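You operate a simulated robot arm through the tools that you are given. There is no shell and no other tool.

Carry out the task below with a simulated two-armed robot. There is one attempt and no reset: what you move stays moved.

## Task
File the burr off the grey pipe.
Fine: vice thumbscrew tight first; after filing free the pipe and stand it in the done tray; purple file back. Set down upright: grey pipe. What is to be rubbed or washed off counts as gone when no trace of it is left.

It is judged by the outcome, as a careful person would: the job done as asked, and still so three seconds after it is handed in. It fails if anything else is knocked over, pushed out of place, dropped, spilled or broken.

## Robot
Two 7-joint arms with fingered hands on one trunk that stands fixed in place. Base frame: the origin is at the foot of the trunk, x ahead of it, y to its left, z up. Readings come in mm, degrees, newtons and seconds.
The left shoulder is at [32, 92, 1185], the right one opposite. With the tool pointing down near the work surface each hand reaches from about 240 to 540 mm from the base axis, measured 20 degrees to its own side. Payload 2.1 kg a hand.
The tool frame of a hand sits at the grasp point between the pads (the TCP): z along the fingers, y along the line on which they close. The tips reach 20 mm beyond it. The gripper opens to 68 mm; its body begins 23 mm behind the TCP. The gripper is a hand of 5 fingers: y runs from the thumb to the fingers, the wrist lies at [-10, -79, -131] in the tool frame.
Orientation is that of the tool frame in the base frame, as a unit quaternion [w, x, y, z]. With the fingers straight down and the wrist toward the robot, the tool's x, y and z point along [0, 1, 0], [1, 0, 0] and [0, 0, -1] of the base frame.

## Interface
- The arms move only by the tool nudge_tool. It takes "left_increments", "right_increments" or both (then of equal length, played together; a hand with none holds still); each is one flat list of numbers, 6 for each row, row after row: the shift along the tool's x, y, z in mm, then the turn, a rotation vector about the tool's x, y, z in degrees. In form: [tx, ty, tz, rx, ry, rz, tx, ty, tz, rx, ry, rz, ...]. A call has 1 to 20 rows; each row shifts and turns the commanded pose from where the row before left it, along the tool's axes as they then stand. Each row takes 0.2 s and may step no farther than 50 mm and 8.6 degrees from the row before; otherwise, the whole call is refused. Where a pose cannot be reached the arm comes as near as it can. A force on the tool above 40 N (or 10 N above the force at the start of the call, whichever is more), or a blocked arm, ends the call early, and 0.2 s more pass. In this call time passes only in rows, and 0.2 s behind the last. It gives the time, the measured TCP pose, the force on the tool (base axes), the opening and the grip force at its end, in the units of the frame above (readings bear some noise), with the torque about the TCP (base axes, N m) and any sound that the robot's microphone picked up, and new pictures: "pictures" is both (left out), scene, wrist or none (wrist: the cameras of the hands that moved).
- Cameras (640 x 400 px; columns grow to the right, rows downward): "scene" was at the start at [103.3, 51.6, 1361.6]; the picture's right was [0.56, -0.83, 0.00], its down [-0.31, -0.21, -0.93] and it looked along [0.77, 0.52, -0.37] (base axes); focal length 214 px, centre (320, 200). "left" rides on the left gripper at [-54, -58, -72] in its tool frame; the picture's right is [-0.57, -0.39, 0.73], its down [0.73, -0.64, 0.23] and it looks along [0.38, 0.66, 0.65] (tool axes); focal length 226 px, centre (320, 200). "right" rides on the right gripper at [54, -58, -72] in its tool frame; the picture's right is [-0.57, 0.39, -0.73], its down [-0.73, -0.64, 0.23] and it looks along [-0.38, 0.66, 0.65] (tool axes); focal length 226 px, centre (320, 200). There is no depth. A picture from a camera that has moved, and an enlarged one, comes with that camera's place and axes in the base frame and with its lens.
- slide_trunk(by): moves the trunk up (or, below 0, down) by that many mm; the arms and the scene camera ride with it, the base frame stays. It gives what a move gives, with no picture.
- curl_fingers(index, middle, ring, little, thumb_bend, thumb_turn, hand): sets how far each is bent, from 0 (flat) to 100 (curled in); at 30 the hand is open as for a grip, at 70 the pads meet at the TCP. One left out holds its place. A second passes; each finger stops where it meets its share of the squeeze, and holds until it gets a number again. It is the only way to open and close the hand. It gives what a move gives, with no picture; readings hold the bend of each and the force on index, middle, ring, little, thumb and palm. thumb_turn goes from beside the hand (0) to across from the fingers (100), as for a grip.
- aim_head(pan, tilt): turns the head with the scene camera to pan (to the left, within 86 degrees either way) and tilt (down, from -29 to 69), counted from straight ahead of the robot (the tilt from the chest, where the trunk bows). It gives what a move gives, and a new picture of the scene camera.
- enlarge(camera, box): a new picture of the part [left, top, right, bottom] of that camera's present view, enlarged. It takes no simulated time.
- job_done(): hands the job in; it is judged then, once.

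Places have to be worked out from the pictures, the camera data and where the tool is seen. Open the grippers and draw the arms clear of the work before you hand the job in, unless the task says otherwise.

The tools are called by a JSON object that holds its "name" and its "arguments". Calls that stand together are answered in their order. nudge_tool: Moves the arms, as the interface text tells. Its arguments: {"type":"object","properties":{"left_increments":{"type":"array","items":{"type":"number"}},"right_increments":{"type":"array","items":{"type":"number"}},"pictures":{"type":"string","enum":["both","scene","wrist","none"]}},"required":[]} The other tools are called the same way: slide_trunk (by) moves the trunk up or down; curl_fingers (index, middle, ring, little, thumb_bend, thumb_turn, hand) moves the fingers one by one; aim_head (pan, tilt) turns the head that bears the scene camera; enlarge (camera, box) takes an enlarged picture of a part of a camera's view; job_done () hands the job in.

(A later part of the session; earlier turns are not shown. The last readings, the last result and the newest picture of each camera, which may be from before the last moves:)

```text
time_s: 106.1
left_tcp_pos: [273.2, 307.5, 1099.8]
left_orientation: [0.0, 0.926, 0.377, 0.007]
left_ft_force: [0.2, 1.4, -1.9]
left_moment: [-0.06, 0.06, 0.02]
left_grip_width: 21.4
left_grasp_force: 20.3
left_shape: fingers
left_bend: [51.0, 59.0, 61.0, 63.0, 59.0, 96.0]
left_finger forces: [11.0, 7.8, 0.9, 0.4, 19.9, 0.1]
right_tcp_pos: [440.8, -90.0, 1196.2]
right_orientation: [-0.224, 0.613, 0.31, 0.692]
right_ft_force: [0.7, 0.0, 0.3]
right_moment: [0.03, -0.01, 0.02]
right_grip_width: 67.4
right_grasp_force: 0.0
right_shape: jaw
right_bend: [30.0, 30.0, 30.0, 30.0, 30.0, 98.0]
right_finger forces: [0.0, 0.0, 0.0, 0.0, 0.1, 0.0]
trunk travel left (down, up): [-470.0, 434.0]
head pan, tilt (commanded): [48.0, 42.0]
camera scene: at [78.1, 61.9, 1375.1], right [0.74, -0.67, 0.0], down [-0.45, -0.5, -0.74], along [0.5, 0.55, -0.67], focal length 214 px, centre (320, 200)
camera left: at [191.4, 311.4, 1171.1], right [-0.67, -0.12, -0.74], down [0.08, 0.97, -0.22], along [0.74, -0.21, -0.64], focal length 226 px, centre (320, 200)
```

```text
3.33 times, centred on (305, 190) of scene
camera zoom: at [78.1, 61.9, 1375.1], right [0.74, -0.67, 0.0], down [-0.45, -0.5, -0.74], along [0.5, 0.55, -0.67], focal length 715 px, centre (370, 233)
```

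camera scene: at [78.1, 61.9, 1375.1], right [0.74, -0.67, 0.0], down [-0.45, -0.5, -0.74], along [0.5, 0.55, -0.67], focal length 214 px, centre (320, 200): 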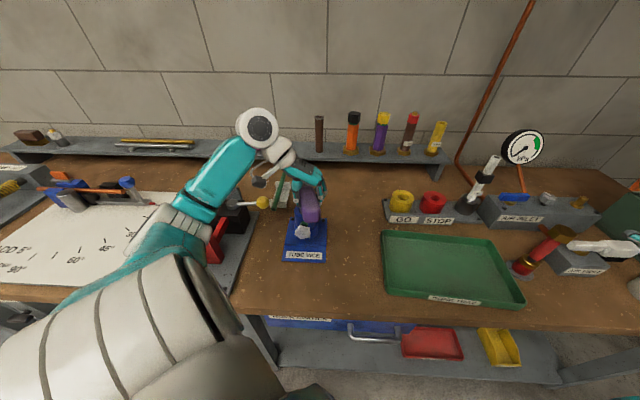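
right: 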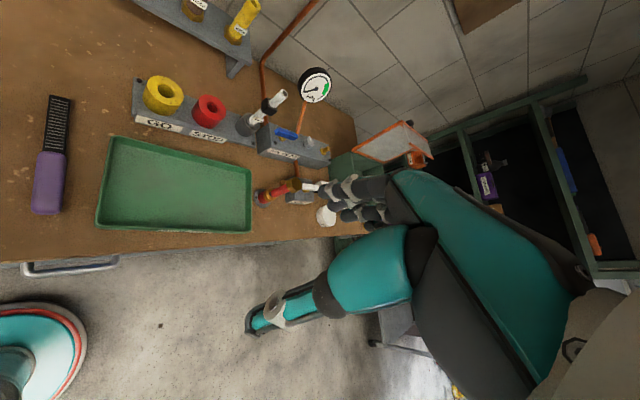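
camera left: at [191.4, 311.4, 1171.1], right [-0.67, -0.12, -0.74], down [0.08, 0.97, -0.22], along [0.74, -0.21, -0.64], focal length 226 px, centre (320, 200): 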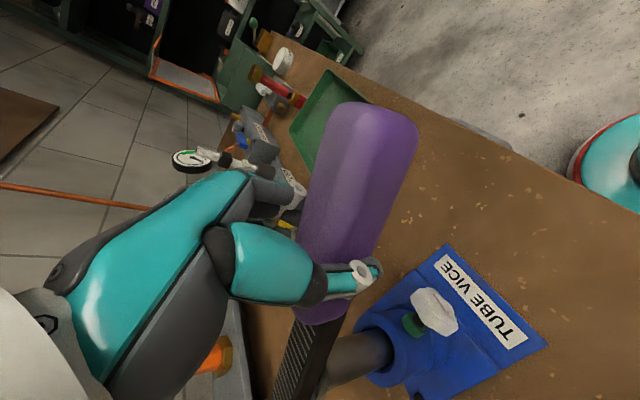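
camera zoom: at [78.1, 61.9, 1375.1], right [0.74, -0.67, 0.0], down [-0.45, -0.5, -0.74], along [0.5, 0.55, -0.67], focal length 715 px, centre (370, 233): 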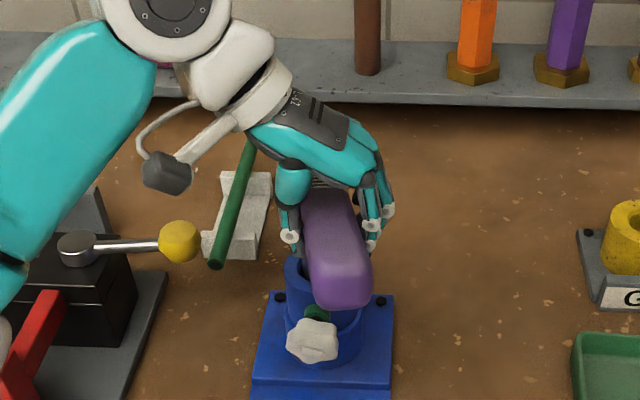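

The rasp now overlaps the pipe top in the wrist view. I lower in 3 mm steps and watch the vertical force for contact.

{"name": "nudge_tool", "arguments": {"left_increments": [0, 0, 3, 0, 0, 0, 0, 0, 3, 0, 0, 0, 0, 0, 3, 0, 0, 0, 0, 0, 3, 0, 0, 0], "pictures": "none"}}

{"name": "nudge_tool", "arguments": {"left_increments": [0, 0, 2, 0, 0, 0, 0, 0, 2, 0, 0, 0, 0, 0, 2, 0, 0, 0], "pictures": "none"}}

```text
time_s: 107.1
left_tcp_pos: [272.0, 308.7, 1088.5]
left_orientation: [0.001, 0.926, 0.377, 0.007]
left_ft_force: [-0.5, -0.3, -2.9]
left_moment: [-0.02, -0.02, -0.02]
left_grip_width: 21.4
left_grasp_force: 19.9
left_shape: fingers
left_bend: [51.0, 59.0, 61.0, 64.0, 59.0, 96.0]
left_finger forces: [11.0, 7.7, 1.2, 0.2, 20.0, 0.1]
right_tcp_pos: [440.7, -90.0, 1197.3]
right_orientation: [-0.224, 0.614, 0.31, 0.691]
right_ft_force: [-0.1, -0.3, 1.1]
right_moment: [-0.01, 0.0, -0.01]
right_grip_width: 67.9
right_grasp_force: 0.0
right_shape: jaw
right_bend: [30.0, 30.0, 30.0, 30.0, 30.0, 98.0]
right_finger forces: [0.0, 0.1, 0.0, 0.1, 0.1, 0.0]
trunk travel left (down, up): [-470.0, 434.0]
head pan, tilt (commanded): [48.0, 42.0]
```

```text
time_s: 107.9
left_tcp_pos: [272.4, 308.4, 1080.6]
left_orientation: [0.0, 0.926, 0.377, 0.008]
left_ft_force: [-0.3, 0.6, -2.0]
left_moment: [0.01, -0.06, 0.02]
left_grip_width: 20.9
left_grasp_force: 20.5
left_shape: fingers
left_bend: [51.0, 59.0, 61.0, 64.0, 59.0, 96.0]
left_finger forces: [10.9, 7.8, 1.3, 0.2, 20.2, 0.0]
right_tcp_pos: [441.2, -88.8, 1197.4]
right_orientation: [-0.224, 0.614, 0.31, 0.691]
right_ft_force: [0.4, -0.1, 0.3]
right_moment: [-0.03, 0.0, 0.01]
right_grip_width: 67.8
right_grasp_force: 0.0
right_shape: jaw
right_bend: [30.0, 30.0, 30.0, 30.0, 30.0, 98.0]
right_finger forces: [0.1, 0.0, 0.0, 0.0, 0.0, 0.1]
trunk travel left (down, up): [-470.0, 434.0]
head pan, tilt (commanded): [48.0, 42.0]
```

Still little change in force. I lower a few mm more.

{"name": "nudge_tool", "arguments": {"left_increments": [0, 0, 1.5, 0, 0, 0, 0, 0, 1.5, 0, 0, 0], "pictures": "none"}}

{"name": "nudge_tool", "arguments": {"left_increments": [0, 0, 1.5, 0, 0, 0, 0, 0, 1.5, 0, 0, 0], "pictures": "wrist"}}

{"name": "enlarge", "arguments": {"camera": "left", "box": [220, 200, 440, 400]}}

{"name": "enlarge", "arguments": {"camera": "scene", "box": [260, 130, 350, 250]}}

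```text
time_s: 108.5
left_tcp_pos: [271.7, 308.8, 1079.0]
left_orientation: [0.0, 0.926, 0.377, 0.008]
left_ft_force: [0.0, -0.5, -3.1]
left_moment: [0.01, -0.03, -0.04]
left_grip_width: 21.2
left_grasp_force: 20.2
left_shape: fingers
left_bend: [51.0, 59.0, 61.0, 64.0, 59.0, 96.0]
left_finger forces: [10.8, 8.0, 1.3, 0.3, 20.1, 0.1]
right_tcp_pos: [440.5, -89.7, 1195.7]
right_orientation: [-0.223, 0.614, 0.31, 0.691]
right_ft_force: [0.2, 0.8, 0.8]
right_moment: [0.0, -0.03, -0.03]
right_grip_width: 67.7
right_grasp_force: 0.1
right_shape: jaw
right_bend: [30.0, 30.0, 30.0, 30.0, 30.0, 98.0]
right_finger forces: [0.0, 0.0, 0.0, 0.1, 0.0, 0.0]
trunk travel left (down, up): [-470.0, 434.0]
head pan, tilt (commanded): [48.0, 42.0]
```

```text
time_s: 109.1
left_tcp_pos: [271.8, 309.8, 1077.0]
left_orientation: [0.001, 0.926, 0.377, 0.008]
left_ft_force: [0.4, -0.2, -2.9]
left_moment: [0.04, -0.04, -0.01]
left_grip_width: 21.4
left_grasp_force: 20.0
left_shape: fingers
left_bend: [51.0, 59.0, 61.0, 64.0, 59.0, 96.0]
left_finger forces: [10.9, 7.8, 1.3, 0.1, 20.2, 0.0]
right_tcp_pos: [441.6, -89.4, 1197.5]
right_orientation: [-0.224, 0.613, 0.309, 0.692]
right_ft_force: [-0.4, -0.6, 0.3]
right_moment: [-0.01, 0.01, 0.01]
right_grip_width: 67.8
right_grasp_force: 0.0
right_shape: jaw
right_bend: [30.0, 30.0, 30.0, 30.0, 30.0, 98.0]
right_finger forces: [0.0, 0.1, 0.0, 0.0, 0.0, 0.0]
trunk travel left (down, up): [-470.0, 434.0]
head pan, tilt (commanded): [48.0, 42.0]
camera left: at [190.5, 312.0, 1147.8], right [-0.66, -0.12, -0.74], down [0.08, 0.97, -0.22], along [0.74, -0.21, -0.64], focal length 226 px, centre (320, 200)
```

left: 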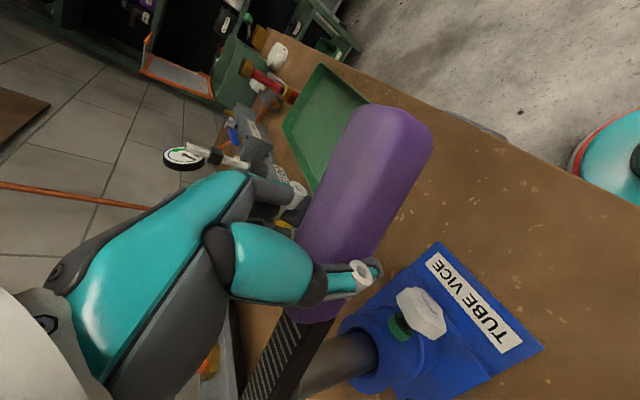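

```text
2.00 times, centred on (330, 300) of left
camera zoom: at [190.5, 312.0, 1147.8], right [-0.66, -0.12, -0.74], down [0.08, 0.97, -0.22], along [0.74, -0.21, -0.64], focal length 452 px, centre (300, 0)
```

zoom: 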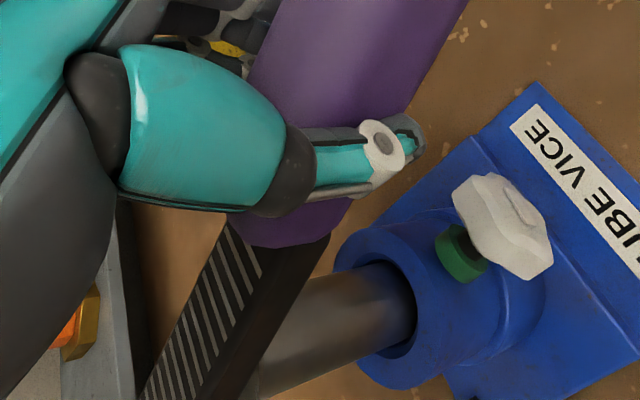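

```text
3.33 times, centred on (305, 190) of scene
camera zoom: at [78.0, 61.8, 1375.1], right [0.74, -0.67, 0.0], down [-0.45, -0.5, -0.74], along [0.5, 0.55, -0.67], focal length 715 px, centre (370, 233)
```

zoom: 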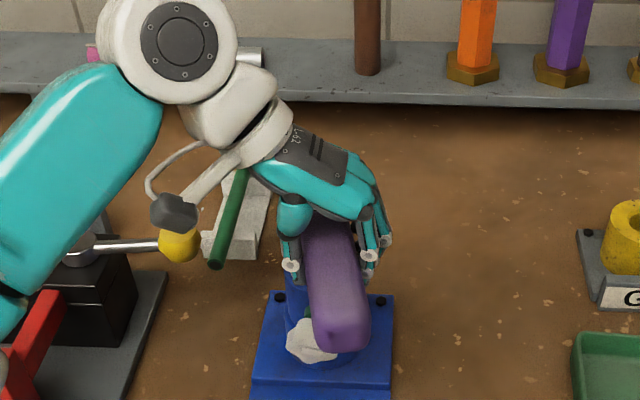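

The rasp now rests over the pipe top, roughly centred, with the file levelled by the contact. I press 2 mm more and make a first set of strokes along the file's axis.

{"name": "nudge_tool", "arguments": {"left_increments": [0, 0, 2, 0, 0, 0, -9.5, 3.1, 0, 0, 0, 0, -9.5, 3.1, 0, 0, 0, 0, -9.5, 3.1, 0, 0, 0, 0, -9.5, 3.1, 0, 0, 0, 0, 9.5, -3.1, 0, 0, 0, 0, 9.5, -3.1, 0, 0, 0, 0, 9.5, -3.1, 0, 0, 0, 0, 9.5, -3.1, 0, 0, 0, 0, 9.5, -3.1, 0, 0, 0, 0, -9.5, 3.1, 0, 0, 0, 0, -9.5, 3.1, 0, 0, 0, 0, -9.5, 3.1, 0, 0, 0, 0, -9.5, 3.1, 0, 0, 0, 0, -9.5, 3.1, 0, 0, 0, 0], "pictures": "both"}}

{"name": "enlarge", "arguments": {"camera": "left", "box": [220, 200, 440, 400]}}

{"name": "enlarge", "arguments": {"camera": "scene", "box": [260, 130, 350, 250]}}

```text
time_s: 112.3
left_tcp_pos: [253.7, 274.1, 1073.1]
left_orientation: [0.001, 0.926, 0.377, 0.008]
left_ft_force: [-0.3, -0.3, -2.8]
left_moment: [-0.02, -0.06, -0.03]
left_grip_width: 21.3
left_grasp_force: 20.9
left_shape: fingers
left_bend: [51.0, 59.0, 61.0, 64.0, 59.0, 96.0]
left_finger forces: [10.8, 8.1, 1.2, 0.1, 20.2, 0.0]
right_tcp_pos: [440.9, -88.3, 1196.9]
right_orientation: [-0.223, 0.614, 0.31, 0.691]
right_ft_force: [-0.5, -1.2, 0.3]
right_moment: [-0.04, -0.01, -0.03]
right_grip_width: 67.7
right_grasp_force: 0.1
right_shape: jaw
right_bend: [30.0, 30.0, 30.0, 30.0, 30.0, 98.0]
right_finger forces: [0.0, 0.1, 0.0, 0.1, 0.0, 0.1]
trunk travel left (down, up): [-470.0, 434.0]
head pan, tilt (commanded): [48.0, 42.0]
camera scene: at [78.1, 61.8, 1375.1], right [0.74, -0.67, 0.0], down [-0.45, -0.5, -0.74], along [0.5, 0.55, -0.67], focal length 214 px, centre (320, 200)
camera left: at [172.5, 276.4, 1144.8], right [-0.66, -0.12, -0.74], down [0.08, 0.97, -0.22], along [0.74, -0.21, -0.64], focal length 226 px, centre (320, 200)
```

scene: 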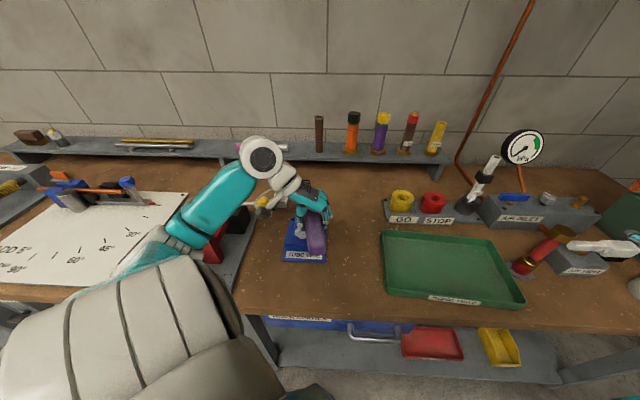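
left: 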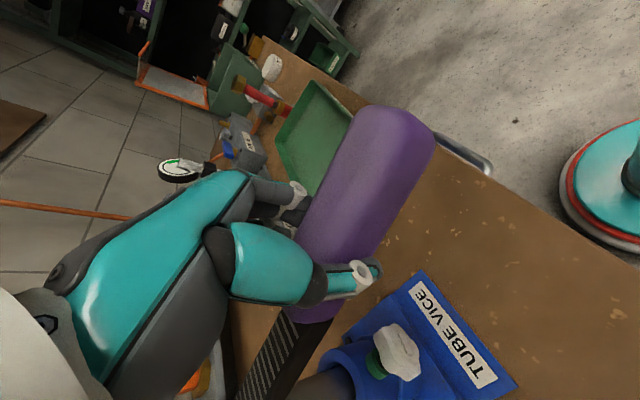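

```text
2.00 times, centred on (330, 300) of left
camera zoom: at [172.5, 276.4, 1144.8], right [-0.66, -0.12, -0.74], down [0.08, 0.97, -0.22], along [0.74, -0.21, -0.64], focal length 452 px, centre (300, 0)
```

zoom: 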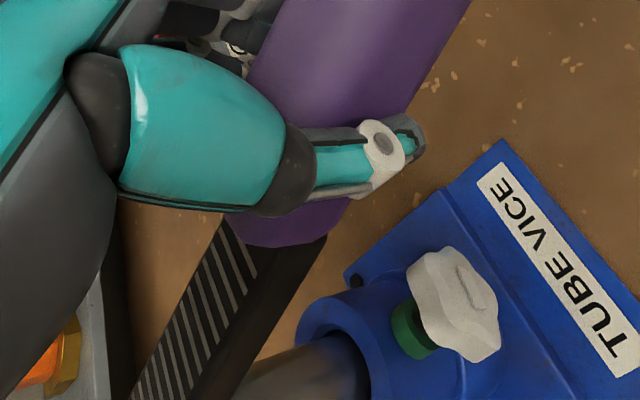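

```text
3.33 times, centred on (305, 190) of scene
camera zoom: at [78.1, 61.8, 1375.1], right [0.74, -0.67, 0.0], down [-0.45, -0.5, -0.74], along [0.5, 0.55, -0.67], focal length 715 px, centre (370, 233)
```

zoom: 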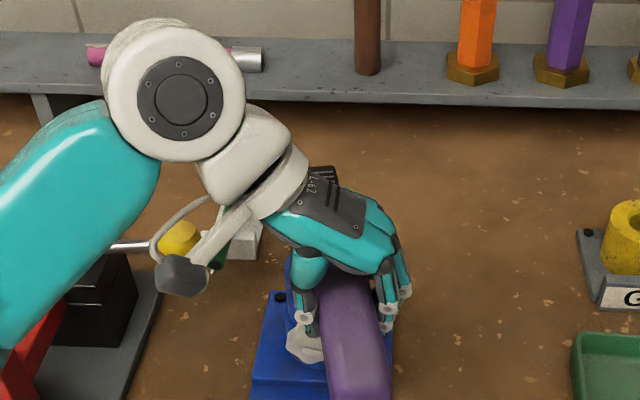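

The file's tip is visible beyond the pipe, giving its true direction of 57° and showing the pipe about 6 mm left of the rasp's centreline; force is very light. I shift left, press 3 mm more, and stroke along 57°.

{"name": "nudge_tool", "arguments": {"left_increments": [8, -6, 1.5, 0, 0, 0, 9, -4.5, 1.5, 0, 0, 0, 10.7, -2.4, 0, 0, 0, 0, 10.7, -2.4, 0, 0, 0, 0, 10.7, -2.4, 0, 0, 0, 0, -10.7, 2.4, 0, 0, 0, 0, -10.7, 2.4, 0, 0, 0, 0, -10.7, 2.4, 0, 0, 0, 0, -10.7, 2.4, 0, 0, 0, 0, -10.7, 2.4, 0, 0, 0, 0, 10.7, -2.4, 0, 0, 0, 0, 10.7, -2.4, 0, 0, 0, 0, 10.7, -2.4, 0, 0, 0, 0, 10.7, -2.4, 0, 0, 0, 0, 10.7, -2.4, 0, 0, 0, 0], "pictures": "both"}}

{"name": "enlarge", "arguments": {"camera": "left", "box": [220, 200, 440, 400]}}

{"name": "enlarge", "arguments": {"camera": "scene", "box": [260, 130, 350, 250]}}

```text
time_s: 115.5
left_tcp_pos: [276.1, 321.0, 1070.5]
left_orientation: [0.0, 0.926, 0.377, 0.009]
left_ft_force: [-0.8, -0.6, -1.2]
left_moment: [-0.01, 0.01, 0.01]
left_grip_width: 21.2
left_grasp_force: 20.6
left_shape: fingers
left_bend: [51.0, 59.0, 61.0, 64.0, 59.0, 96.0]
left_finger forces: [10.7, 8.2, 1.2, 0.2, 20.2, 0.0]
right_tcp_pos: [441.8, -89.5, 1197.6]
right_orientation: [-0.224, 0.613, 0.31, 0.692]
right_ft_force: [0.3, -0.5, 0.1]
right_moment: [-0.03, -0.03, -0.03]
right_grip_width: 67.6
right_grasp_force: 0.1
right_shape: jaw
right_bend: [30.0, 30.0, 30.0, 30.0, 30.0, 98.0]
right_finger forces: [0.1, 0.0, 0.1, 0.0, 0.0, 0.0]
trunk travel left (down, up): [-470.0, 434.0]
head pan, tilt (commanded): [48.0, 42.0]
camera scene: at [78.1, 61.8, 1375.1], right [0.74, -0.67, 0.0], down [-0.45, -0.5, -0.74], along [0.5, 0.55, -0.67], focal length 214 px, centre (320, 200)
camera left: at [194.7, 324.5, 1141.4], right [-0.66, -0.12, -0.74], down [0.08, 0.97, -0.22], along [0.74, -0.21, -0.64], focal length 226 px, centre (320, 200)
```

scene: 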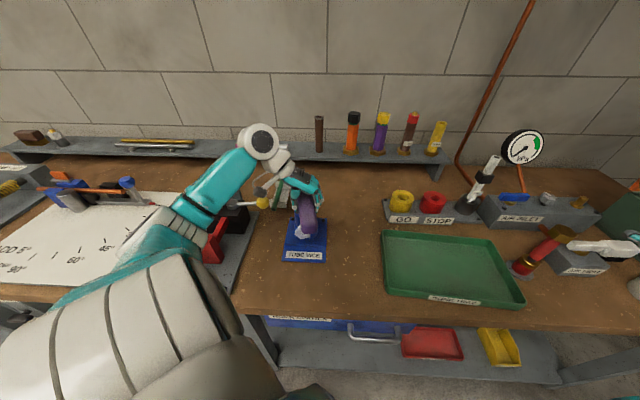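
left: 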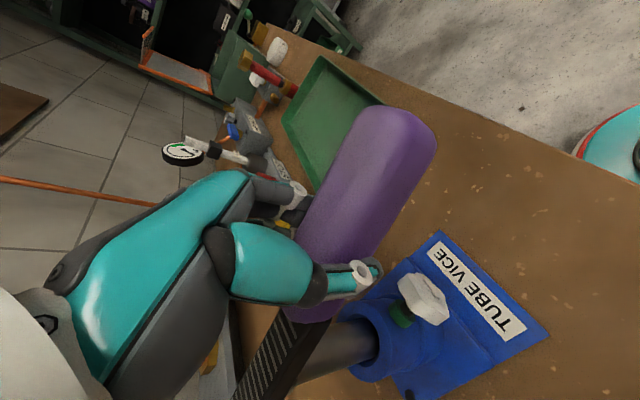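

```text
2.00 times, centred on (330, 300) of left
camera zoom: at [194.7, 324.5, 1141.4], right [-0.66, -0.12, -0.74], down [0.08, 0.97, -0.22], along [0.74, -0.21, -0.64], focal length 452 px, centre (300, 0)
```

zoom: 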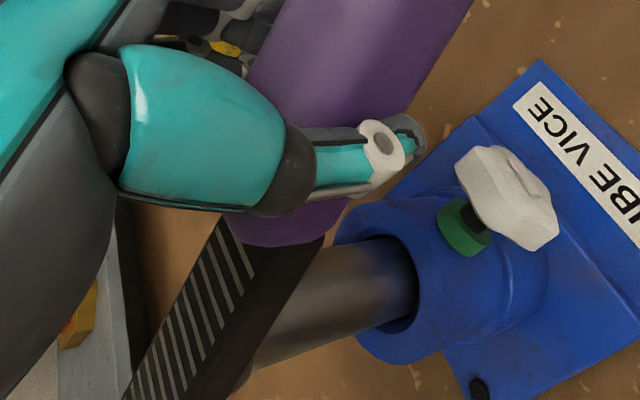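

```text
3.33 times, centred on (305, 190) of scene
camera zoom: at [78.1, 61.8, 1375.1], right [0.74, -0.67, 0.0], down [-0.45, -0.5, -0.74], along [0.5, 0.55, -0.67], focal length 715 px, centre (370, 233)
```

zoom: 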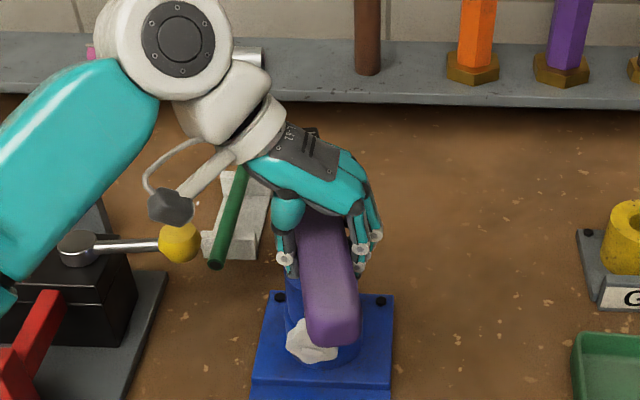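

I lift the file and move it aside to the right to inspect the pipe top.

{"name": "nudge_tool", "arguments": {"left_increments": [0, 0, -20, 0, 0, 0, 0, 0, -25, 0, 0, 0, 0, 40, 0, 0, 0, 0, 0, 40, 0, 0, 0, 0, 0, 40, 0, 0, 0, 0], "pictures": "both"}}

{"name": "enlarge", "arguments": {"camera": "scene", "box": [285, 165, 335, 205]}}

{"name": "enlarge", "arguments": {"camera": "left", "box": [240, 240, 400, 400]}}

```text
time_s: 116.7
left_tcp_pos: [360.6, 234.8, 1118.1]
left_orientation: [0.0, 0.926, 0.377, 0.008]
left_ft_force: [0.2, -0.7, -2.8]
left_moment: [-0.05, 0.07, -0.01]
left_grip_width: 21.2
left_grasp_force: 20.5
left_shape: fingers
left_bend: [51.0, 59.0, 61.0, 64.0, 59.0, 95.0]
left_finger forces: [11.0, 7.8, 1.0, 0.2, 19.9, 0.1]
right_tcp_pos: [441.5, -89.9, 1196.8]
right_orientation: [-0.224, 0.613, 0.31, 0.691]
right_ft_force: [-0.2, 0.1, 0.6]
right_moment: [0.03, -0.02, -0.02]
right_grip_width: 67.5
right_grasp_force: 0.0
right_shape: jaw
right_bend: [30.0, 30.0, 30.0, 30.0, 30.0, 98.0]
right_finger forces: [0.0, 0.0, 0.1, 0.1, 0.1, 0.0]
trunk travel left (down, up): [-470.0, 434.0]
head pan, tilt (commanded): [48.0, 42.0]
camera scene: at [78.4, 61.6, 1375.1], right [0.74, -0.67, 0.0], down [-0.45, -0.5, -0.74], along [0.5, 0.55, -0.67], focal length 214 px, centre (320, 200)
camera left: at [279.1, 236.8, 1189.4], right [-0.67, -0.12, -0.74], down [0.08, 0.97, -0.22], along [0.74, -0.21, -0.64], focal length 226 px, centre (320, 200)
```

scene: 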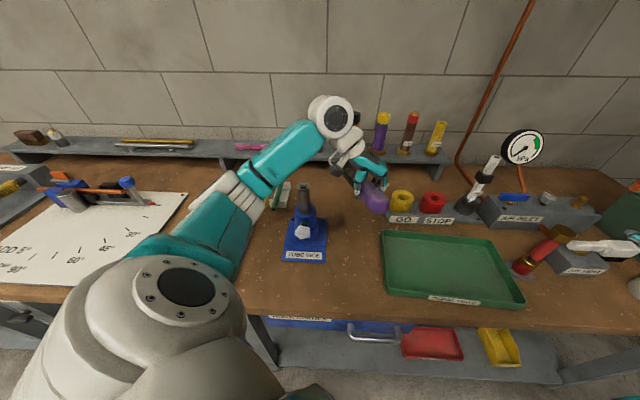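
left: 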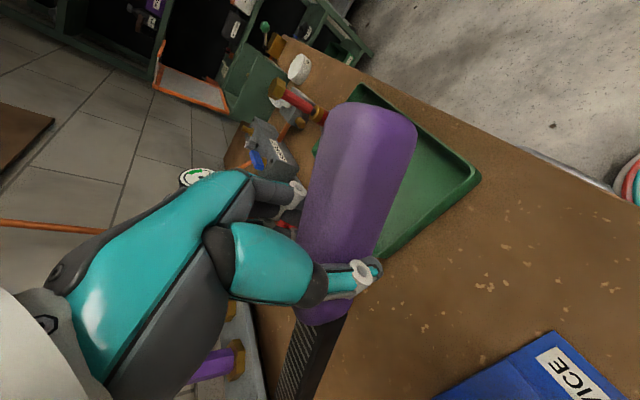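

```text
10.00 times, centred on (310, 185) of scene
camera zoom: at [78.4, 61.6, 1375.1], right [0.74, -0.67, 0.0], down [-0.45, -0.5, -0.74], along [0.5, 0.55, -0.67], focal length 2145 px, centre (420, 350)
```

zoom: 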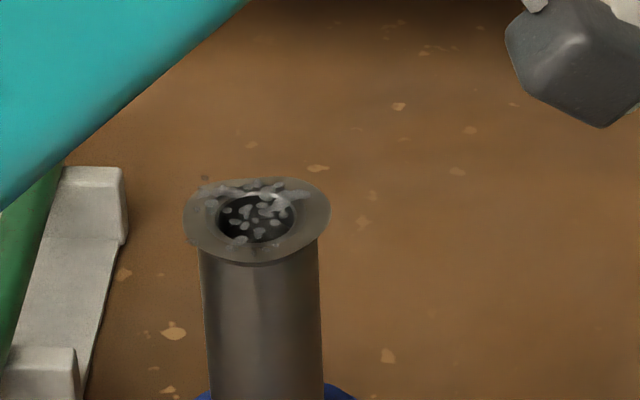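

```text
2.50 times, centred on (320, 320) of left
camera zoom: at [279.1, 236.8, 1189.4], right [-0.67, -0.12, -0.74], down [0.08, 0.97, -0.22], along [0.74, -0.21, -0.64], focal length 565 px, centre (320, -100)
```

zoom: 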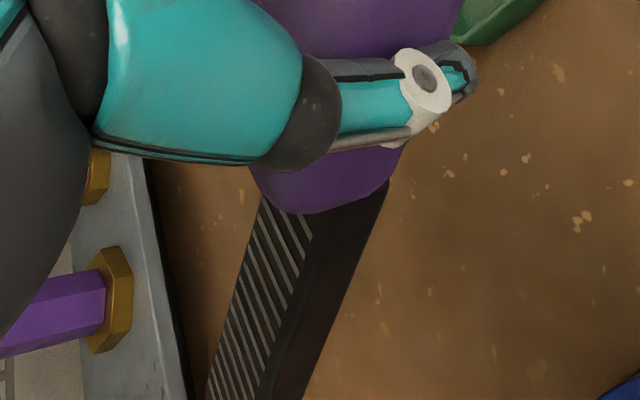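

The front rim looks cleaner, but specks remain at the far rim and centre, which fits the file having sat nose-up. I return over the pipe, pitch the hand nose-down 6° and approach so the rasp bears on the far rim.

{"name": "nudge_tool", "arguments": {"left_increments": [0, -40, 0, 0, 0, 0, 0, -40, 0, 0, 0, 0, 0, -40, 0, 0, 0, 0, 0, 0, 0, 0, -6, 0, 1.5, 0, 14.9, 0, 0, 0, 1.5, 0, 14.9, 0, 0, 0], "pictures": "both"}}

{"name": "enlarge", "arguments": {"camera": "left", "box": [220, 200, 440, 400]}}

```text
time_s: 118.1
left_tcp_pos: [276.6, 321.3, 1086.2]
left_orientation: [0.02, 0.925, 0.377, -0.04]
left_ft_force: [0.4, -0.2, -2.1]
left_moment: [0.04, 0.0, -0.03]
left_grip_width: 21.1
left_grasp_force: 20.3
left_shape: fingers
left_bend: [51.0, 59.0, 61.0, 64.0, 59.0, 95.0]
left_finger forces: [10.8, 8.3, 1.1, 0.1, 20.3, 0.0]
right_tcp_pos: [441.0, -88.4, 1196.4]
right_orientation: [-0.224, 0.614, 0.309, 0.691]
right_ft_force: [-1.0, 0.3, -0.8]
right_moment: [0.02, 0.0, 0.02]
right_grip_width: 67.4
right_grasp_force: 0.0
right_shape: jaw
right_bend: [30.0, 30.0, 30.0, 30.0, 30.0, 98.0]
right_finger forces: [0.0, 0.0, 0.0, 0.1, 0.1, 0.0]
trunk travel left (down, up): [-470.0, 434.0]
head pan, tilt (commanded): [48.0, 42.0]
camera scene: at [78.0, 61.8, 1375.1], right [0.74, -0.67, 0.0], down [-0.45, -0.5, -0.74], along [0.5, 0.55, -0.67], focal length 214 px, centre (320, 200)
camera left: at [201.6, 329.8, 1162.6], right [-0.72, -0.17, -0.68], down [0.06, 0.95, -0.3], along [0.69, -0.26, -0.67], focal length 226 px, centre (320, 200)
```

scene: 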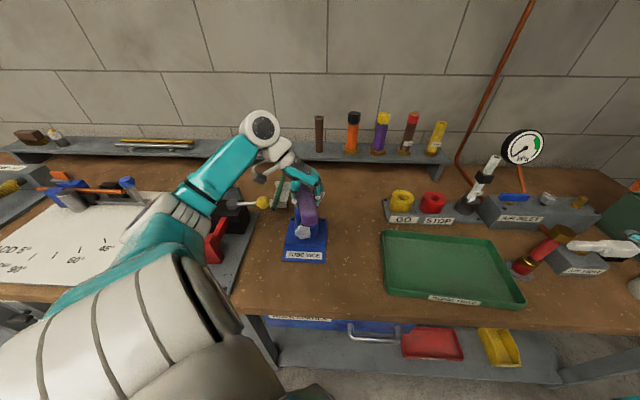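
left: 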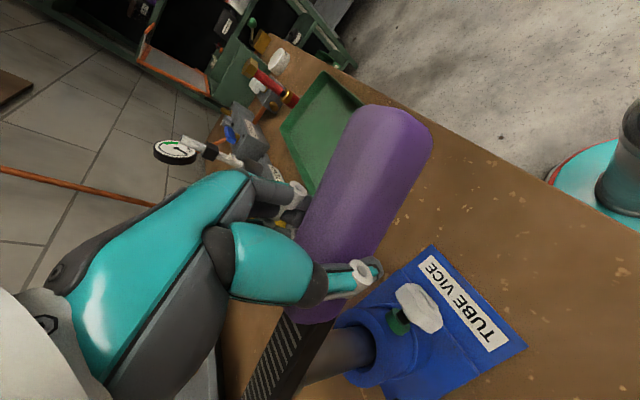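

```text
2.00 times, centred on (330, 300) of left
camera zoom: at [201.6, 329.8, 1162.6], right [-0.72, -0.17, -0.68], down [0.06, 0.95, -0.3], along [0.69, -0.26, -0.67], focal length 452 px, centre (300, 0)
```

zoom: 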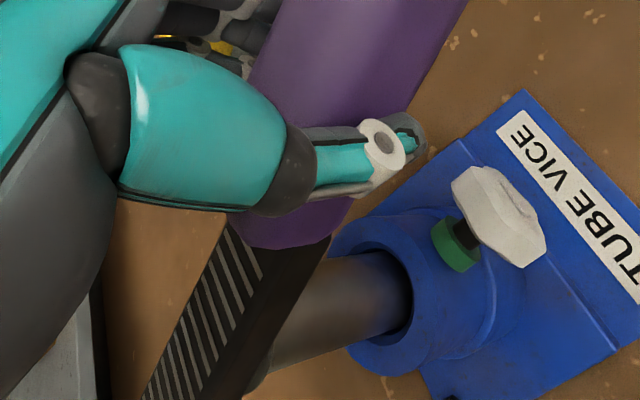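

Contact has begun (about 1 N at the rasp). I stroke back and forth along the file axis while slowly sinking 0.4 mm per step, so the bearing point sweeps from the far rim to the near rim.

{"name": "nudge_tool", "arguments": {"left_increments": [-9.66, 2.2, 1.42, 0, 0, 0, -9.66, 2.2, 1.42, 0, 0, 0, -9.66, 2.2, 1.42, 0, 0, 0, 9.74, -2.2, -0.62, 0, 0, 0, 9.74, -2.2, -0.62, 0, 0, 0, 9.74, -2.2, -0.62, 0, 0, 0, 9.74, -2.2, -0.62, 0, 0, 0, 9.74, -2.2, -0.62, 0, 0, 0, -9.66, 2.2, 1.42, 0, 0, 0, -9.66, 2.2, 1.42, 0, 0, 0, -9.66, 2.2, 1.42, 0, 0, 0, -9.66, 2.2, 1.42, 0, 0, 0, -9.66, 2.2, 1.42, 0, 0, 0, 9.74, -2.2, -0.62, 0, 0, 0, 9.74, -2.2, -0.62, 0, 0, 0, 9.74, -2.2, -0.62, 0, 0, 0, 9.74, -2.2, -0.62, 0, 0, 0, 9.74, -2.2, -0.62, 0, 0, 0], "pictures": "wrist"}}

{"name": "nudge_tool", "arguments": {"left_increments": [-2.5, 0, -20, 0, 0, 0, -2.5, 0, -25, 0, 0, 0, 0, 40, 0, 0, 0, 0, 0, 40, 0, 0, 0, 0, 0, 40, 0, 0, 0, 0], "pictures": "scene"}}

{"name": "enlarge", "arguments": {"camera": "scene", "box": [285, 165, 335, 205]}}

```text
time_s: 121.9
left_tcp_pos: [287.1, 336.2, 1079.1]
left_orientation: [0.02, 0.925, 0.377, -0.04]
left_ft_force: [0.1, -0.2, -2.2]
left_moment: [0.04, -0.06, -0.02]
left_grip_width: 21.1
left_grasp_force: 20.2
left_shape: fingers
left_bend: [51.0, 59.0, 61.0, 64.0, 59.0, 95.0]
left_finger forces: [10.6, 8.6, 1.1, 0.1, 20.3, 0.1]
right_tcp_pos: [441.2, -88.7, 1196.3]
right_orientation: [-0.224, 0.614, 0.31, 0.691]
right_ft_force: [0.2, 0.6, 0.0]
right_moment: [0.03, -0.01, -0.01]
right_grip_width: 67.9
right_grasp_force: 0.1
right_shape: jaw
right_bend: [30.0, 30.0, 30.0, 30.0, 30.0, 98.0]
right_finger forces: [0.1, 0.0, 0.1, 0.0, 0.1, 0.1]
trunk travel left (down, up): [-470.0, 434.0]
head pan, tilt (commanded): [48.0, 42.0]
camera left: at [211.5, 345.4, 1156.3], right [-0.72, -0.17, -0.68], down [0.06, 0.95, -0.3], along [0.69, -0.26, -0.67], focal length 226 px, centre (320, 200)
```

left: 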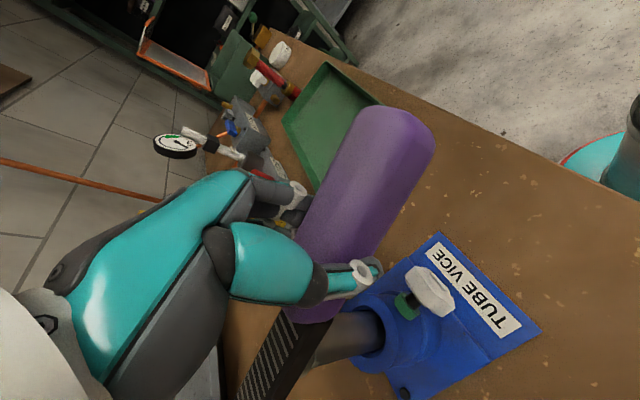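

```text
time_s: 123.1
left_tcp_pos: [370.4, 247.7, 1126.7]
left_orientation: [0.02, 0.925, 0.376, -0.04]
left_ft_force: [0.0, 0.2, -2.1]
left_moment: [-0.08, -0.02, -0.04]
left_grip_width: 21.2
left_grasp_force: 20.1
left_shape: fingers
left_bend: [51.0, 59.0, 61.0, 64.0, 59.0, 95.0]
left_finger forces: [11.1, 8.0, 1.0, 0.2, 20.0, 0.0]
right_tcp_pos: [441.5, -89.5, 1195.9]
right_orientation: [-0.224, 0.613, 0.31, 0.691]
right_ft_force: [-0.4, 0.9, 0.5]
right_moment: [-0.03, 0.0, -0.05]
right_grip_width: 67.8
right_grasp_force: 0.1
right_shape: jaw
right_bend: [30.0, 30.0, 30.0, 30.0, 30.0, 98.0]
right_finger forces: [0.0, 0.0, 0.0, 0.0, 0.1, 0.0]
trunk travel left (down, up): [-470.0, 434.0]
head pan, tilt (commanded): [48.0, 42.0]
camera scene: at [78.4, 61.6, 1375.1], right [0.74, -0.67, 0.0], down [-0.45, -0.5, -0.74], along [0.5, 0.55, -0.67], focal length 214 px, centre (320, 200)
```

scene: 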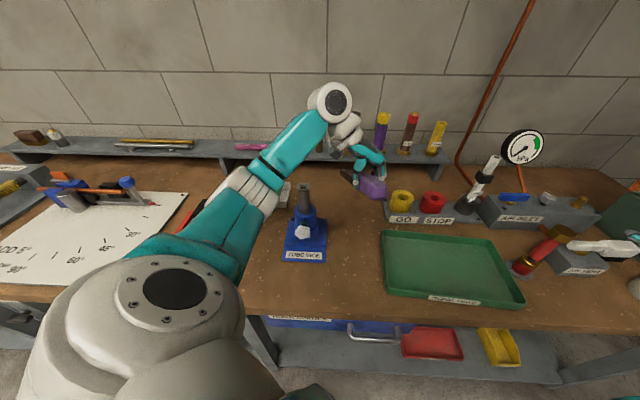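

```text
10.00 times, centred on (310, 185) of scene
camera zoom: at [78.4, 61.6, 1375.1], right [0.74, -0.67, 0.0], down [-0.45, -0.5, -0.74], along [0.5, 0.55, -0.67], focal length 2145 px, centre (420, 350)
```

zoom: 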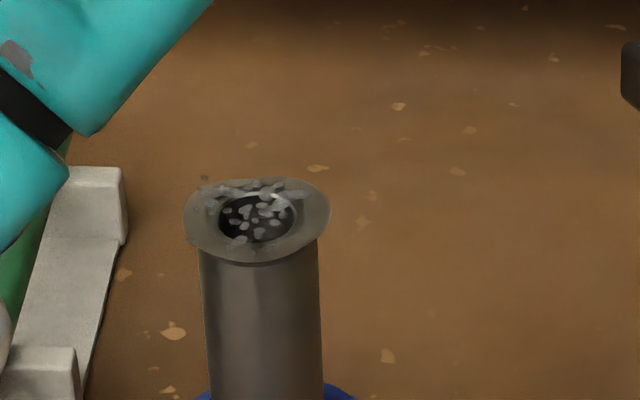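

The specks look much the same, so the rubbing pressure (about 1 N) is too little. To hold the file more stiffly, I go down near the table for safety and tighten all four fingers.

{"name": "nudge_tool", "arguments": {"left_increments": [0, 0, 0, 0, 6, 0, 0, 0, 44, 0, 0, 0, 0, 0, 44, 0, 0, 0, 0, 0, 44, 0, 0, 0, 0, 0, 44, 0, 0, 0, 0, 0, 34, 0, 0, 0], "pictures": "both"}}

{"name": "curl_fingers", "arguments": {"hand": "left", "index": 100, "middle": 100, "ring": 85, "little": 85, "thumb_bend": 100}}

{"name": "enlarge", "arguments": {"camera": "left", "box": [200, 100, 460, 400]}}

{"name": "enlarge", "arguments": {"camera": "scene", "box": [310, 180, 410, 290]}}

```text
time_s: 124.5
left_tcp_pos: [373.3, 249.5, 914.3]
left_orientation: [0.001, 0.926, 0.377, 0.008]
left_ft_force: [0.0, 0.7, -2.8]
left_moment: [-0.03, -0.04, 0.05]
left_grip_width: 21.2
left_grasp_force: 19.9
left_shape: fingers
left_bend: [51.0, 59.0, 61.0, 64.0, 59.0, 95.0]
left_finger forces: [10.9, 7.8, 1.2, 0.1, 20.1, 0.1]
right_tcp_pos: [440.6, -89.0, 1197.8]
right_orientation: [-0.224, 0.613, 0.31, 0.691]
right_ft_force: [-0.4, 1.1, -0.5]
right_moment: [-0.02, -0.02, -0.01]
right_grip_width: 67.5
right_grasp_force: 0.0
right_shape: jaw
right_bend: [30.0, 30.0, 30.0, 30.0, 30.0, 98.0]
right_finger forces: [0.0, 0.0, 0.0, 0.0, 0.1, 0.0]
trunk travel left (down, up): [-470.0, 434.0]
head pan, tilt (commanded): [48.0, 42.0]
camera scene: at [78.2, 61.7, 1375.1], right [0.74, -0.67, 0.0], down [-0.45, -0.5, -0.74], along [0.5, 0.55, -0.67], focal length 214 px, centre (320, 200)
camera left: at [292.6, 252.7, 985.9], right [-0.66, -0.11, -0.74], down [0.08, 0.97, -0.22], along [0.74, -0.21, -0.64], focal length 226 px, centre (320, 200)
```

scene: 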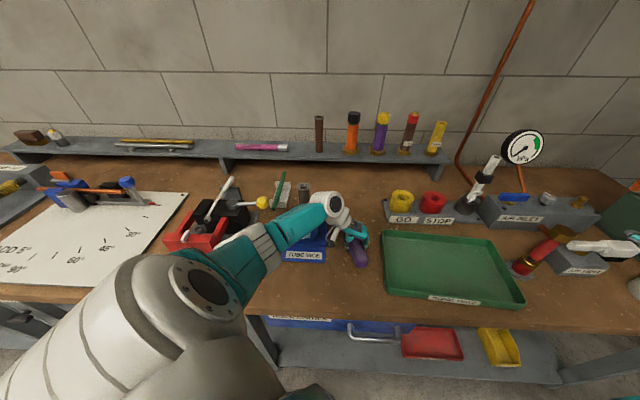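
left: 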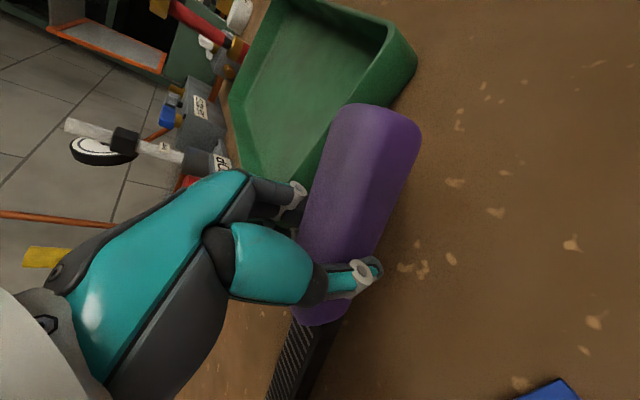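

```text
time_s: 125.5
left_tcp_pos: [373.7, 249.3, 915.0]
left_orientation: [0.001, 0.926, 0.377, 0.007]
left_ft_force: [0.7, -0.5, -2.8]
left_moment: [-0.1, -0.05, -0.15]
left_grip_width: 21.7
left_grasp_force: 30.6
left_shape: fingers
left_bend: [74.0, 74.0, 76.0, 83.0, 70.0, 90.0]
left_finger forces: [10.1, 6.9, 6.9, 6.7, 30.3, 0.1]
right_tcp_pos: [441.0, -88.4, 1196.6]
right_orientation: [-0.223, 0.614, 0.31, 0.691]
right_ft_force: [0.6, 0.7, -1.0]
right_moment: [0.02, -0.01, -0.01]
right_grip_width: 67.6
right_grasp_force: 0.0
right_shape: jaw
right_bend: [30.0, 30.0, 30.0, 30.0, 30.0, 98.0]
right_finger forces: [0.0, 0.0, 0.0, 0.0, 0.1, 0.0]
trunk travel left (down, up): [-470.0, 434.0]
head pan, tilt (commanded): [48.0, 42.0]
```

```text
1.33 times, centred on (330, 250) of left
camera zoom: at [292.8, 252.6, 986.5], right [-0.66, -0.12, -0.74], down [0.08, 0.97, -0.22], along [0.74, -0.21, -0.64], focal length 301 px, centre (307, 133)
```

zoom: 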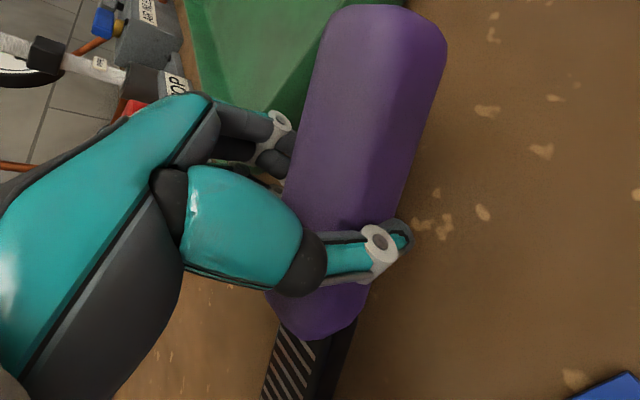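

```text
3.64 times, centred on (360, 235) of scene
camera zoom: at [78.3, 61.6, 1375.1], right [0.74, -0.67, 0.0], down [-0.45, -0.5, -0.74], along [0.5, 0.55, -0.67], focal length 780 px, centre (174, 73)
```

zoom: 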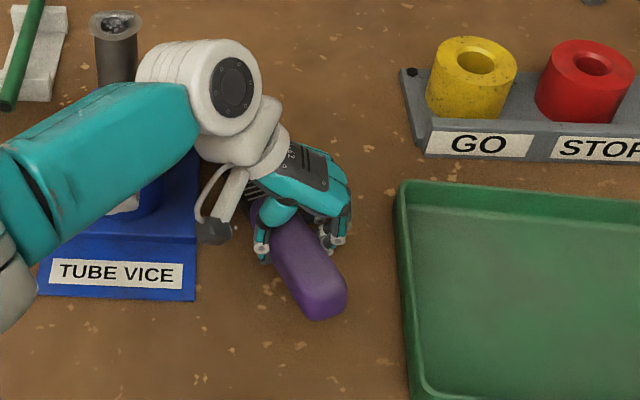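

Now a 30 N grip with fingers curled under the handle; the file points about 69°. I lift back up and carry it over the pipe again.

{"name": "nudge_tool", "arguments": {"left_increments": [0, 0, -44, 0, 0, 0, 0, 0, -44, 0, 0, 0, 0, 0, -44, 0, 0, 0, 0, 0, -44, 0, 0, 0, 0, 0, -44, 0, 0, 0, 0, -40, 0, 0, 0, 0, 0, -40, 0, 0, 0, 0, 0, -22, 0, 0, 0, 0], "pictures": "both"}}

{"name": "enlarge", "arguments": {"camera": "left", "box": [200, 200, 420, 400]}}

{"name": "enlarge", "arguments": {"camera": "scene", "box": [260, 110, 360, 240]}}

```text
time_s: 127.3
left_tcp_pos: [298.3, 323.4, 1134.3]
left_orientation: [0.0, 0.927, 0.376, 0.007]
left_ft_force: [0.7, 0.7, -2.7]
left_moment: [-0.05, -0.02, 0.03]
left_grip_width: 21.7
left_grasp_force: 24.0
left_shape: fingers
left_bend: [74.0, 74.0, 77.0, 85.0, 72.0, 88.0]
left_finger forces: [10.7, 7.2, 6.0, 0.0, 24.1, 0.0]
right_tcp_pos: [441.0, -88.6, 1197.1]
right_orientation: [-0.224, 0.614, 0.309, 0.691]
right_ft_force: [-0.6, 0.4, -0.2]
right_moment: [0.01, 0.0, -0.01]
right_grip_width: 67.8
right_grasp_force: 0.1
right_shape: jaw
right_bend: [30.0, 30.0, 30.0, 30.0, 30.0, 98.0]
right_finger forces: [0.0, 0.0, 0.0, 0.0, 0.0, 0.0]
trunk travel left (down, up): [-470.0, 434.0]
head pan, tilt (commanded): [48.0, 42.0]
camera scene: at [78.1, 61.9, 1375.1], right [0.74, -0.67, 0.0], down [-0.45, -0.5, -0.74], along [0.5, 0.55, -0.67], focal length 214 px, centre (320, 200)
camera left: at [217.0, 327.0, 1206.0], right [-0.66, -0.12, -0.74], down [0.08, 0.97, -0.22], along [0.74, -0.21, -0.64], focal length 226 px, centre (320, 200)
```

scene: 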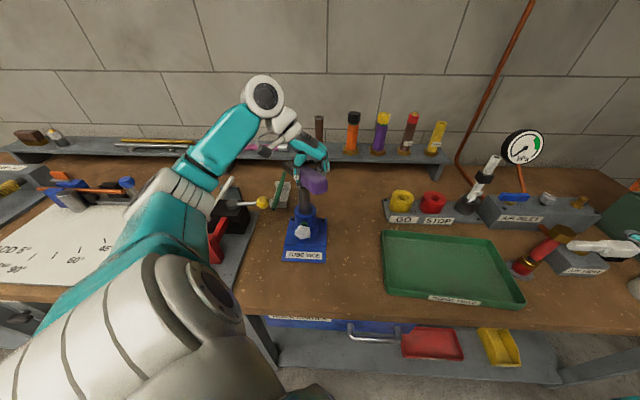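
left: 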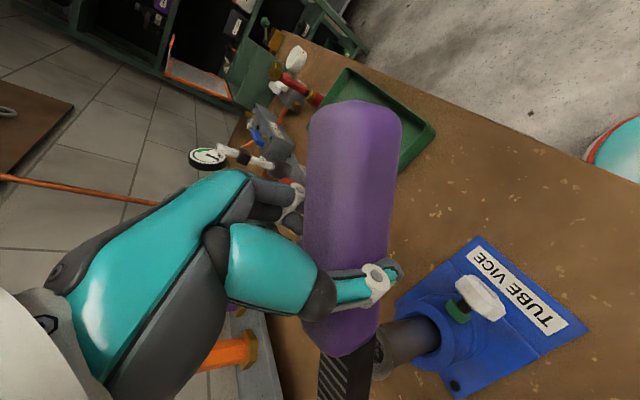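

```text
2.00 times, centred on (310, 300) of left
camera zoom: at [217.0, 327.0, 1206.0], right [-0.66, -0.12, -0.74], down [0.08, 0.97, -0.22], along [0.74, -0.21, -0.64], focal length 452 px, centre (340, 0)
```

zoom: 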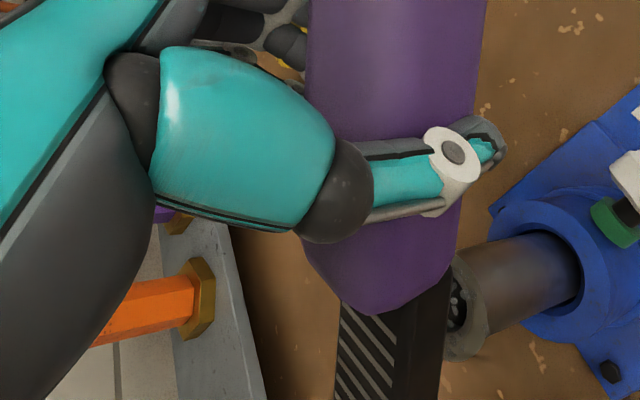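

```text
3.08 times, centred on (310, 175) of scene
camera zoom: at [78.1, 61.9, 1375.1], right [0.74, -0.67, 0.0], down [-0.45, -0.5, -0.74], along [0.5, 0.55, -0.67], focal length 660 px, centre (351, 277)
```

zoom: 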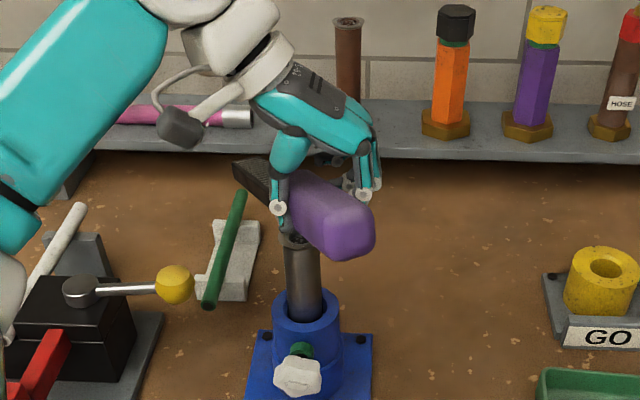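

With the tighter grip the file swung to about 77° in plan and droops nose-down about 17°. I pitch the hand up 17° to level the file, and view the alignment again.

{"name": "nudge_tool", "arguments": {"left_increments": [0, -5, -10, 0, 8.5, 0, 0, -5, 0, 0, 8.5, 0], "pictures": "both"}}

{"name": "enlarge", "arguments": {"camera": "left", "box": [200, 200, 420, 400]}}

{"name": "enlarge", "arguments": {"camera": "scene", "box": [260, 110, 360, 240]}}

```text
time_s: 127.9
left_tcp_pos: [290.9, 330.5, 1143.7]
left_orientation: [-0.055, 0.914, 0.373, 0.146]
left_ft_force: [0.6, 0.8, -2.7]
left_moment: [-0.1, -0.01, 0.0]
left_grip_width: 21.7
left_grasp_force: 23.6
left_shape: fingers
left_bend: [74.0, 74.0, 77.0, 85.0, 72.0, 88.0]
left_finger forces: [11.0, 7.1, 5.8, 0.0, 24.3, 0.1]
right_tcp_pos: [439.6, -89.4, 1196.0]
right_orientation: [-0.224, 0.614, 0.309, 0.691]
right_ft_force: [0.6, -0.3, 0.0]
right_moment: [-0.02, 0.01, 0.02]
right_grip_width: 67.5
right_grasp_force: 0.0
right_shape: jaw
right_bend: [30.0, 30.0, 30.0, 30.0, 30.0, 98.0]
right_finger forces: [0.1, 0.1, 0.1, 0.1, 0.1, 0.0]
trunk travel left (down, up): [-470.0, 434.0]
head pan, tilt (commanded): [48.0, 42.0]
camera scene: at [78.0, 61.9, 1375.1], right [0.74, -0.67, 0.0], down [-0.45, -0.5, -0.74], along [0.5, 0.55, -0.67], focal length 214 px, centre (320, 200)
camera left: at [196.7, 321.1, 1196.7], right [-0.49, 0.05, -0.87], down [0.1, 0.99, 0.0], along [0.86, -0.09, -0.49], focal length 226 px, centre (320, 200)
```

scene: 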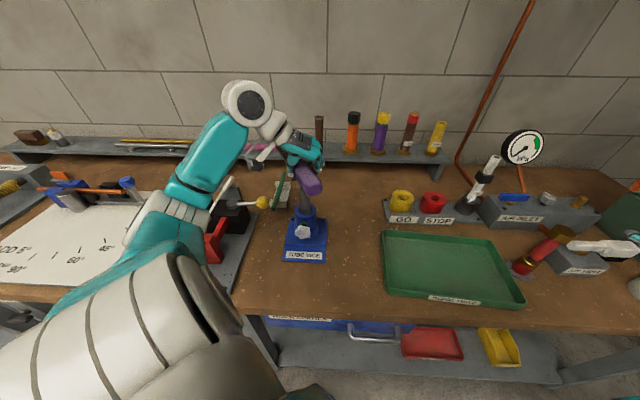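
left: 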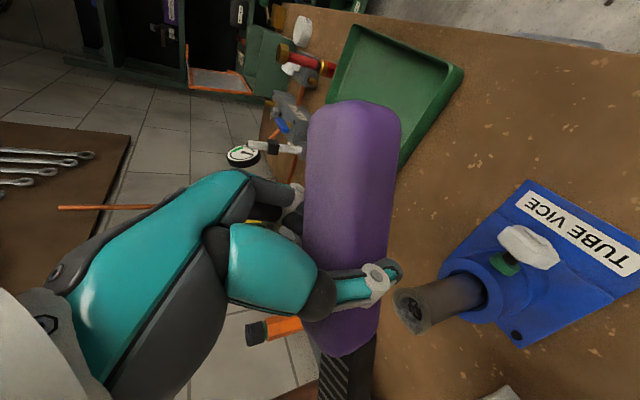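

```text
2.00 times, centred on (310, 300) of left
camera zoom: at [196.7, 321.1, 1196.7], right [-0.49, 0.05, -0.87], down [0.1, 0.99, 0.0], along [0.86, -0.09, -0.49], focal length 452 px, centre (340, 0)
```

zoom: 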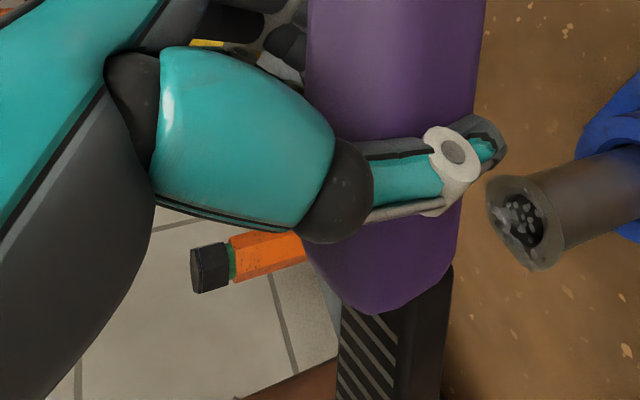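

```text
3.08 times, centred on (310, 175) of scene
camera zoom: at [78.0, 61.9, 1375.1], right [0.74, -0.67, 0.0], down [-0.45, -0.5, -0.74], along [0.5, 0.55, -0.67], focal length 660 px, centre (351, 277)
```

zoom: 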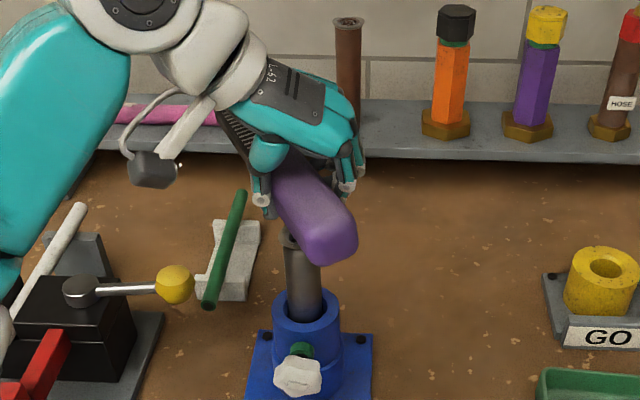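

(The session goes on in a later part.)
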